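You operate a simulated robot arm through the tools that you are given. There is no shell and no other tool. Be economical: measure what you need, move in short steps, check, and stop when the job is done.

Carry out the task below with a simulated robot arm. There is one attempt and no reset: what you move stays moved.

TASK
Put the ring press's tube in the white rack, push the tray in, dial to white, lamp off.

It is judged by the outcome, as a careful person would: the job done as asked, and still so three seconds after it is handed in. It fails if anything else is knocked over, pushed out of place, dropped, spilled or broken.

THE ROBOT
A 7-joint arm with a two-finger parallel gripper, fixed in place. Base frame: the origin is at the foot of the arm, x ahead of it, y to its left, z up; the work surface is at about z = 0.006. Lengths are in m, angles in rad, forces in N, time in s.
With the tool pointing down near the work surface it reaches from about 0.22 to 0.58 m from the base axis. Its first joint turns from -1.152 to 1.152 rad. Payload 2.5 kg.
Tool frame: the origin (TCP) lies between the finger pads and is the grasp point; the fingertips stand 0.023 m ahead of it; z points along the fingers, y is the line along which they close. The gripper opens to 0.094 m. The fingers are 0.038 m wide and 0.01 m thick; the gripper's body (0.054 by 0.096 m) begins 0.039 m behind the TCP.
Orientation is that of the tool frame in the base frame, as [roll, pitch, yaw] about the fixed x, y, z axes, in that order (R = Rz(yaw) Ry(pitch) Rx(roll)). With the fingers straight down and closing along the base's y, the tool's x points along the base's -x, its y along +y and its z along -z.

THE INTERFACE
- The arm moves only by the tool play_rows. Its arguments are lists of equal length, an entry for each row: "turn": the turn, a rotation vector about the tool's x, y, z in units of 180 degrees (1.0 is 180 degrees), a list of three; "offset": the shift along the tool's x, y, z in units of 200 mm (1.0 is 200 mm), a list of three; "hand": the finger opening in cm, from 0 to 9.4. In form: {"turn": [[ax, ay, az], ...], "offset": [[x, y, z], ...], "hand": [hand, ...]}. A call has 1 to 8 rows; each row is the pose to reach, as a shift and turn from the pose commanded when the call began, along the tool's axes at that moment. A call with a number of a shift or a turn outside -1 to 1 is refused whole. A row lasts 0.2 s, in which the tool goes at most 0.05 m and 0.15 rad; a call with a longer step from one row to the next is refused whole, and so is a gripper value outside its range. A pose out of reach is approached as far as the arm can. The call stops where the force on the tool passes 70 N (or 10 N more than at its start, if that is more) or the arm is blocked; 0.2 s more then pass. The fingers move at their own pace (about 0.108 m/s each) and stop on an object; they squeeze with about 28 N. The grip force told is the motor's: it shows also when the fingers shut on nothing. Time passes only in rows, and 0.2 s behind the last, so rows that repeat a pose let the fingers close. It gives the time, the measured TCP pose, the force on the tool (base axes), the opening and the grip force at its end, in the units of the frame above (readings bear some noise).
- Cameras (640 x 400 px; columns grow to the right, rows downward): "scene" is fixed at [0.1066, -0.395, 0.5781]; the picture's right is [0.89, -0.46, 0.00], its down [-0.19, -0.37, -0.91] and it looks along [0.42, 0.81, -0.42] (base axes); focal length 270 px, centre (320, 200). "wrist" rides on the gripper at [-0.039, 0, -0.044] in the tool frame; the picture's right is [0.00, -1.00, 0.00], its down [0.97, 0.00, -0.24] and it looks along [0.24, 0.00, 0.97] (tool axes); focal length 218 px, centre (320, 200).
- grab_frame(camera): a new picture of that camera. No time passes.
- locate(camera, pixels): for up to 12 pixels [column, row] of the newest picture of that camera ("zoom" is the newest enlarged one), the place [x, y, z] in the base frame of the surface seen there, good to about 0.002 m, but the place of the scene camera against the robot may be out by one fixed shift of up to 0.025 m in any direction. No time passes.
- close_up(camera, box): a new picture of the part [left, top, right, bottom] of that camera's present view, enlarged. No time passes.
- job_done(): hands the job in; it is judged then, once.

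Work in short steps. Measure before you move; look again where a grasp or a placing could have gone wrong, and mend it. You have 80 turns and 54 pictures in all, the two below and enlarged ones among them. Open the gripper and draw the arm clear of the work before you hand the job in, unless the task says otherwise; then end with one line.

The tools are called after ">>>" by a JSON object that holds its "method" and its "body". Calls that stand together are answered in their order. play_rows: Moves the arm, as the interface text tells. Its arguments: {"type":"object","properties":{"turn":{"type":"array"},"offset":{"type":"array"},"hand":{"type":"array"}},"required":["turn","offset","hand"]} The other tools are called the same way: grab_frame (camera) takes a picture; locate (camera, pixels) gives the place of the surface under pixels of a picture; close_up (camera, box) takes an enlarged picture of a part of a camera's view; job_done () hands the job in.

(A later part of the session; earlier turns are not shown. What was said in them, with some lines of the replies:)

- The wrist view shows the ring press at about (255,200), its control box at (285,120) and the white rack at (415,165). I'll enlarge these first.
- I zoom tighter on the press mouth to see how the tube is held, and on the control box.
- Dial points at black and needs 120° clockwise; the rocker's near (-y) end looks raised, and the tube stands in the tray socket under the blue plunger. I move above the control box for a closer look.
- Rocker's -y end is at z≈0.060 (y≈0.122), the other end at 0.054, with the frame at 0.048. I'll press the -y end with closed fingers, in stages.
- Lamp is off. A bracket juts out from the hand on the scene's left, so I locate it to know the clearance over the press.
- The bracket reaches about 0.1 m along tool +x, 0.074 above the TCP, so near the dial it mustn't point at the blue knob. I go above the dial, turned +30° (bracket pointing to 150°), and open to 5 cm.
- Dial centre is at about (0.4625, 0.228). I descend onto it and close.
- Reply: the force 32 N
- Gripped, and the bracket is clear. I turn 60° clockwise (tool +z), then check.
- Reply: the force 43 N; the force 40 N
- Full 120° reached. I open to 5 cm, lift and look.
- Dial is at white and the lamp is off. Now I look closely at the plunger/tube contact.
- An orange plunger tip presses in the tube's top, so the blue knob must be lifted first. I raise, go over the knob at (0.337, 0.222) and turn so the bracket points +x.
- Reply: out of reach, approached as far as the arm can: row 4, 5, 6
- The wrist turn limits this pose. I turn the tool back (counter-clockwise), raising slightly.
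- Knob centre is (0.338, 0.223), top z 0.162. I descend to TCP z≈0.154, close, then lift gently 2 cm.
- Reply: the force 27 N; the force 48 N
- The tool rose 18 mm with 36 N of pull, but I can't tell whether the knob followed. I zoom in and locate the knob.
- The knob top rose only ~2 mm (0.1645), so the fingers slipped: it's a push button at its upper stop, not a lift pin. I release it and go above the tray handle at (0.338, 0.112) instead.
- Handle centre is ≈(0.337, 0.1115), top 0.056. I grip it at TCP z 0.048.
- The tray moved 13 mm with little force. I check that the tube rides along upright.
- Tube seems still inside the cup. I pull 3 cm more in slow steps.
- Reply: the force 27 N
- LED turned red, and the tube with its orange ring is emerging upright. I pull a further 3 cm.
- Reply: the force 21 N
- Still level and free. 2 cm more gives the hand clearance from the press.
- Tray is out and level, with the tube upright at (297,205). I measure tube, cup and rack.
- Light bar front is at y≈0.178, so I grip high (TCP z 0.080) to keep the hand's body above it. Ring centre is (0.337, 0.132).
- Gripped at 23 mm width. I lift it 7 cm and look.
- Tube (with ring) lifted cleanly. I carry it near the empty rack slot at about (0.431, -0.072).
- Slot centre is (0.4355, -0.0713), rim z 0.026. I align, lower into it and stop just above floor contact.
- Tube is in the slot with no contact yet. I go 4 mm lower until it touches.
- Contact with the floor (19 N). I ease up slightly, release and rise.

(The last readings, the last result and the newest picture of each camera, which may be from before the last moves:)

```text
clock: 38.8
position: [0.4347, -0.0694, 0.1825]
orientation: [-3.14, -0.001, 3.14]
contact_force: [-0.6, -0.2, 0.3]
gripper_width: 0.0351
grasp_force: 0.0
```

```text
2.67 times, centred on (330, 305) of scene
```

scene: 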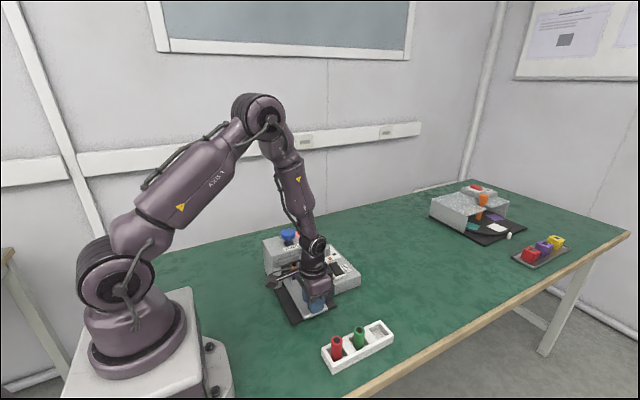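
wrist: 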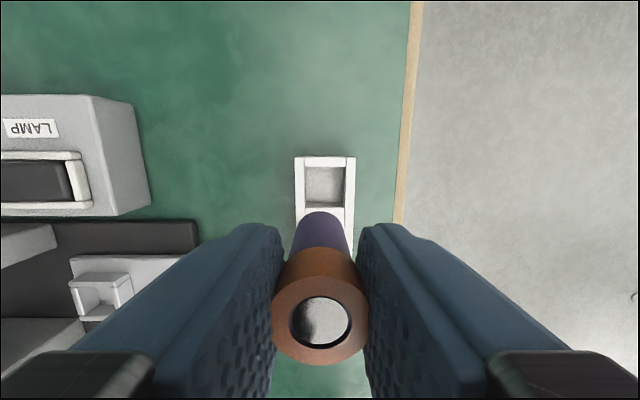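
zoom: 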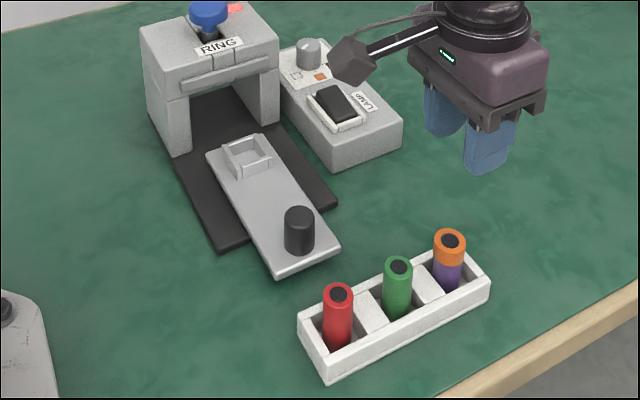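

The tube stands in the rack. Next I move above the tray handle at ≈(0.3355, 0.018) and check the alignment.

>>> {"method": "play_rows", "body": {"turn": [[0, 0, 0], [0, 0, 0], [0, 0, 0], [0, 0, 0], [0, 0, 0]], "offset": [[0.16, 0.14, 0], [0.32, 0.28, 0], [0.4935, 0.437, 0], [0.4935, 0.437, 0.15], [0.4935, 0.437, 0.2]], "hand": [5, 5, 5, 5, 5]}}

>>> {"method": "grab_frame", "body": {"camera": "wrist"}}

>>> {"method": "locate", "body": {"camera": "wrist", "pixels": [[320, 215], [310, 215], [330, 215], [320, 205]]}}

```text
clock: 40.0
position: [0.3364, 0.0186, 0.1419]
orientation: [3.14, -0.001, 3.14]
contact_force: [0.1, 0.2, 0.4]
gripper_width: 0.0501
grasp_force: 0.1
```

```text
15 pictures are left
```

wrist: 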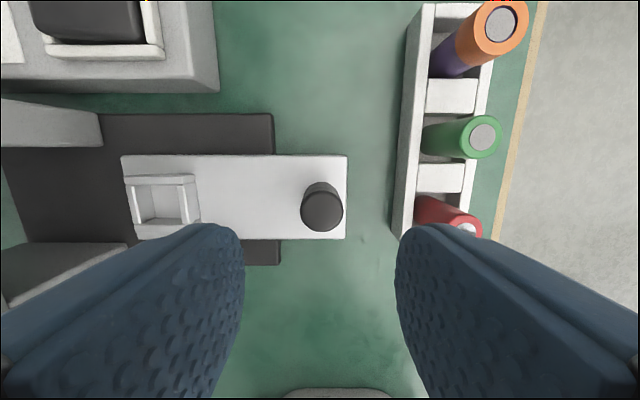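

```text
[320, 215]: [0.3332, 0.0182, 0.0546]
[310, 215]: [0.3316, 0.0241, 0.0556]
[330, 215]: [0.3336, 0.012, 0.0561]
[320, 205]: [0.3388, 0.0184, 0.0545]
```

Aligned. I descend, grip, and push in.

>>> {"method": "play_rows", "body": {"turn": [[0, 0, 0], [0, 0, 0], [0, 0, 0], [0, 0, 0], [0, 0, 0], [0, 0, 0]], "offset": [[0, 0, 0.2], [0, 0, 0.4], [0, 0, 0.468], [0, 0, 0.468], [0, 0, 0.468], [0, 0, 0.468]], "hand": [5, 5, 5, 1, 1, 1]}}

>>> {"method": "play_rows", "body": {"turn": [[0, 0, 0], [0, 0, 0], [0, 0, 0], [0, 0, 0], [0, 0, 0], [0, 0, 0], [0, 0, 0], [0, 0, 0]], "offset": [[0, 0.05, 0], [0, 0.1, 0], [0, 0.15, 0], [0, 0.2, 0], [0, 0.25, 0], [0, 0.3, 0], [0, 0.35, 0], [0, 0.4, 0]], "hand": [1, 1, 1, 1, 1, 1, 1, 1]}}

>>> {"method": "play_rows", "body": {"turn": [[0, 0, 0], [0, 0, 0], [0, 0, 0], [0, 0, 0]], "offset": [[0, 0.02, 0], [0, 0.04, 0], [0, 0.064, 0], [0, 0.064, 0]], "hand": [1, 1, 1, 1]}}

>>> {"method": "close_up", "body": {"camera": "scene", "box": [250, 215, 350, 305]}}

```text
clock: 41.4
position: [0.3358, 0.0184, 0.0474]
orientation: [-3.141, -0.001, -3.141]
contact_force: [0.6, -0.3, -5.7]
gripper_width: 0.0273
grasp_force: 44.9
```

```text
clock: 43.2
position: [0.3353, 0.0991, 0.0468]
orientation: [-3.141, -0.004, 3.141]
contact_force: [-17.7, -0.8, 9.9]
gripper_width: 0.0277
grasp_force: 44.9
```

```text
clock: 44.2
position: [0.3366, 0.1096, 0.0481]
orientation: [-3.141, -0.003, 3.141]
contact_force: [-19.2, -6.5, 12.5]
gripper_width: 0.0275
grasp_force: 44.5
```

```text
4.44 times, centred on (300, 260) of scene
```

zoom: 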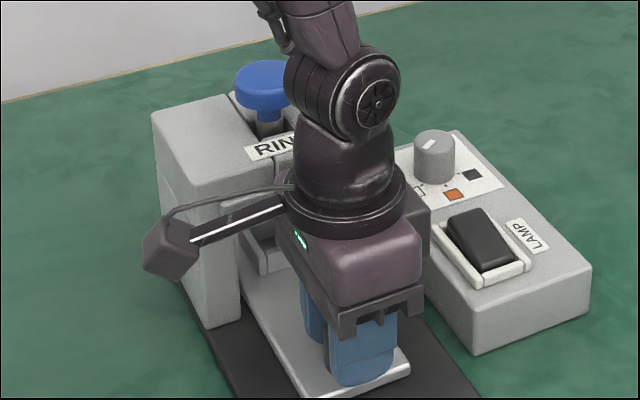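

A resistance of 6.5 N begins. I push a few more mm to find the end stop.

>>> {"method": "play_rows", "body": {"turn": [[0, 0, 0], [0, 0, 0], [0, 0, 0]], "offset": [[0, 0.01, 0], [0, 0.02, 0], [0, 0.02, 0]], "hand": [1, 1, 1]}}

```text
clock: 45.0
position: [0.336, 0.1112, 0.0473]
orientation: [-3.135, -0.005, 3.136]
contact_force: [-17.5, -37.8, 23.8]
gripper_width: 0.0278
grasp_force: 44.6
```

At the stop (38 N). I ease back, release and rise clear.

>>> {"method": "play_rows", "body": {"turn": [[0, 0, 0], [0, 0, 0], [0, 0, 0], [0, 0, 0], [0, 0, 0], [0, 0, 0], [0, 0, 0], [0, 0, 0]], "offset": [[0, -0.012, 0], [0, -0.012, 0], [0, -0.012, 0], [0, -0.012, -0.2], [0, -0.1, -0.4], [0, -0.3, -0.5], [0, -0.5, -0.6], [0, -0.6, -0.75]], "hand": [1, 5, 5, 5, 5, 5, 5, 5]}}

>>> {"method": "grab_frame", "body": {"camera": "scene"}}

>>> {"method": "close_up", "body": {"camera": "scene", "box": [250, 220, 410, 380]}}

>>> {"method": "grab_frame", "body": {"camera": "wrist"}}

```text
clock: 46.8
position: [0.3359, -0.0057, 0.1977]
orientation: [-3.141, -0.003, -3.142]
contact_force: [-0.1, -0.6, -0.1]
gripper_width: 0.0502
grasp_force: 0.0
```

```text
13 pictures are left
```

scene: 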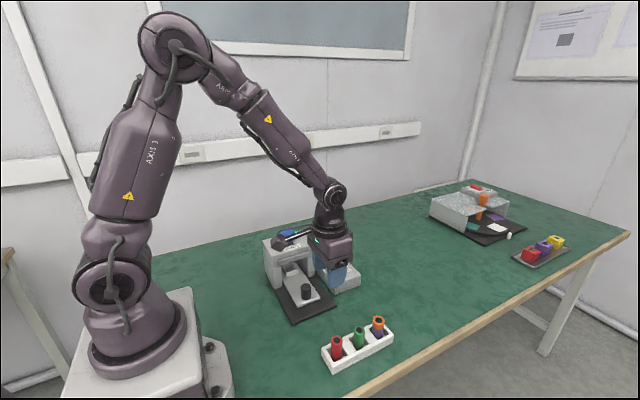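

```text
2.50 times, centred on (330, 300) of scene
```

zoom: 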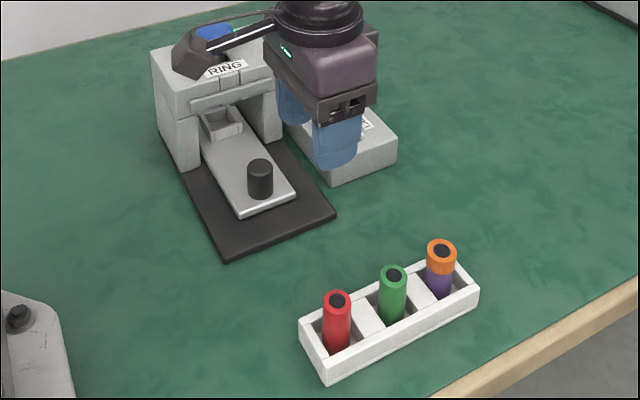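

```text
11 pictures are left
```

wrist: 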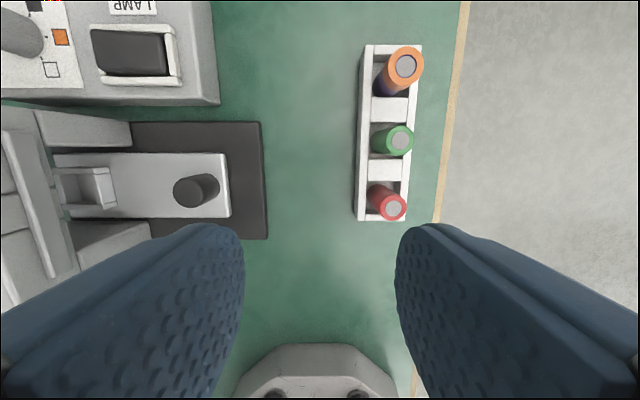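

The tray is back in. I raise the arm clear and verify LED, dial and lamp.

>>> {"method": "play_rows", "body": {"turn": [[0, 0, 0], [0, 0, 0], [0, 0, 0], [0, 0, 0], [0, 0, 0], [0, 0, 0]], "offset": [[0, 0, -0.2], [0, 0.1, -0.4], [-0.05, 0.2, -0.6], [-0.1, 0.35, -0.75], [-0.15, 0.5, -0.9], [-0.2, 0.6, -1.0]], "hand": [7, 9, 9, 9, 9, 9]}}

>>> {"method": "close_up", "body": {"camera": "scene", "box": [255, 220, 365, 320]}}

>>> {"method": "close_up", "body": {"camera": "wrist", "box": [200, 80, 440, 250]}}

```text
clock: 48.2
position: [0.377, 0.1163, 0.3991]
orientation: [3.141, 0.001, 3.141]
contact_force: [0.5, -0.2, -0.2]
gripper_width: 0.0898
grasp_force: 0.1
```

```text
4.00 times, centred on (310, 270) of scene
```

zoom: 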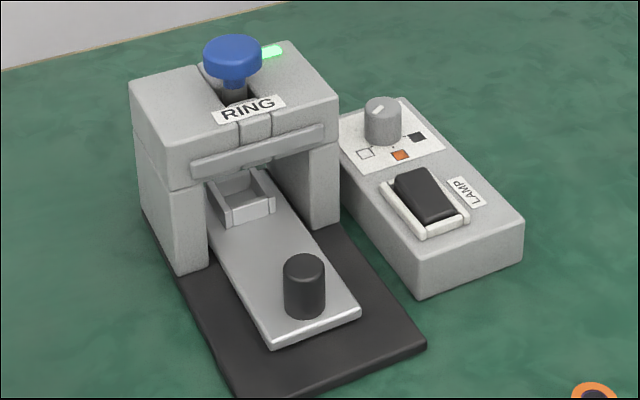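

```text
2.35 times, centred on (320, 165) of wrist
```

zoom: 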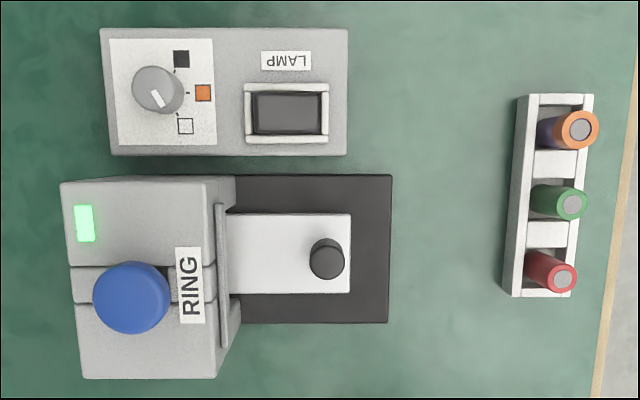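

LED is green with the tray in, the light bar is off, the dial points to white, the tube is in the rack and the arm is clear.

>>> {"method": "job_done", "body": {}}

```text
The job is handed in.
```

The ring press's tube, with its orange ring still on, is in the white rack. The tray is pushed in to its stop (press light green), the dial points to white, the lamp is off, and I've handed the job in.
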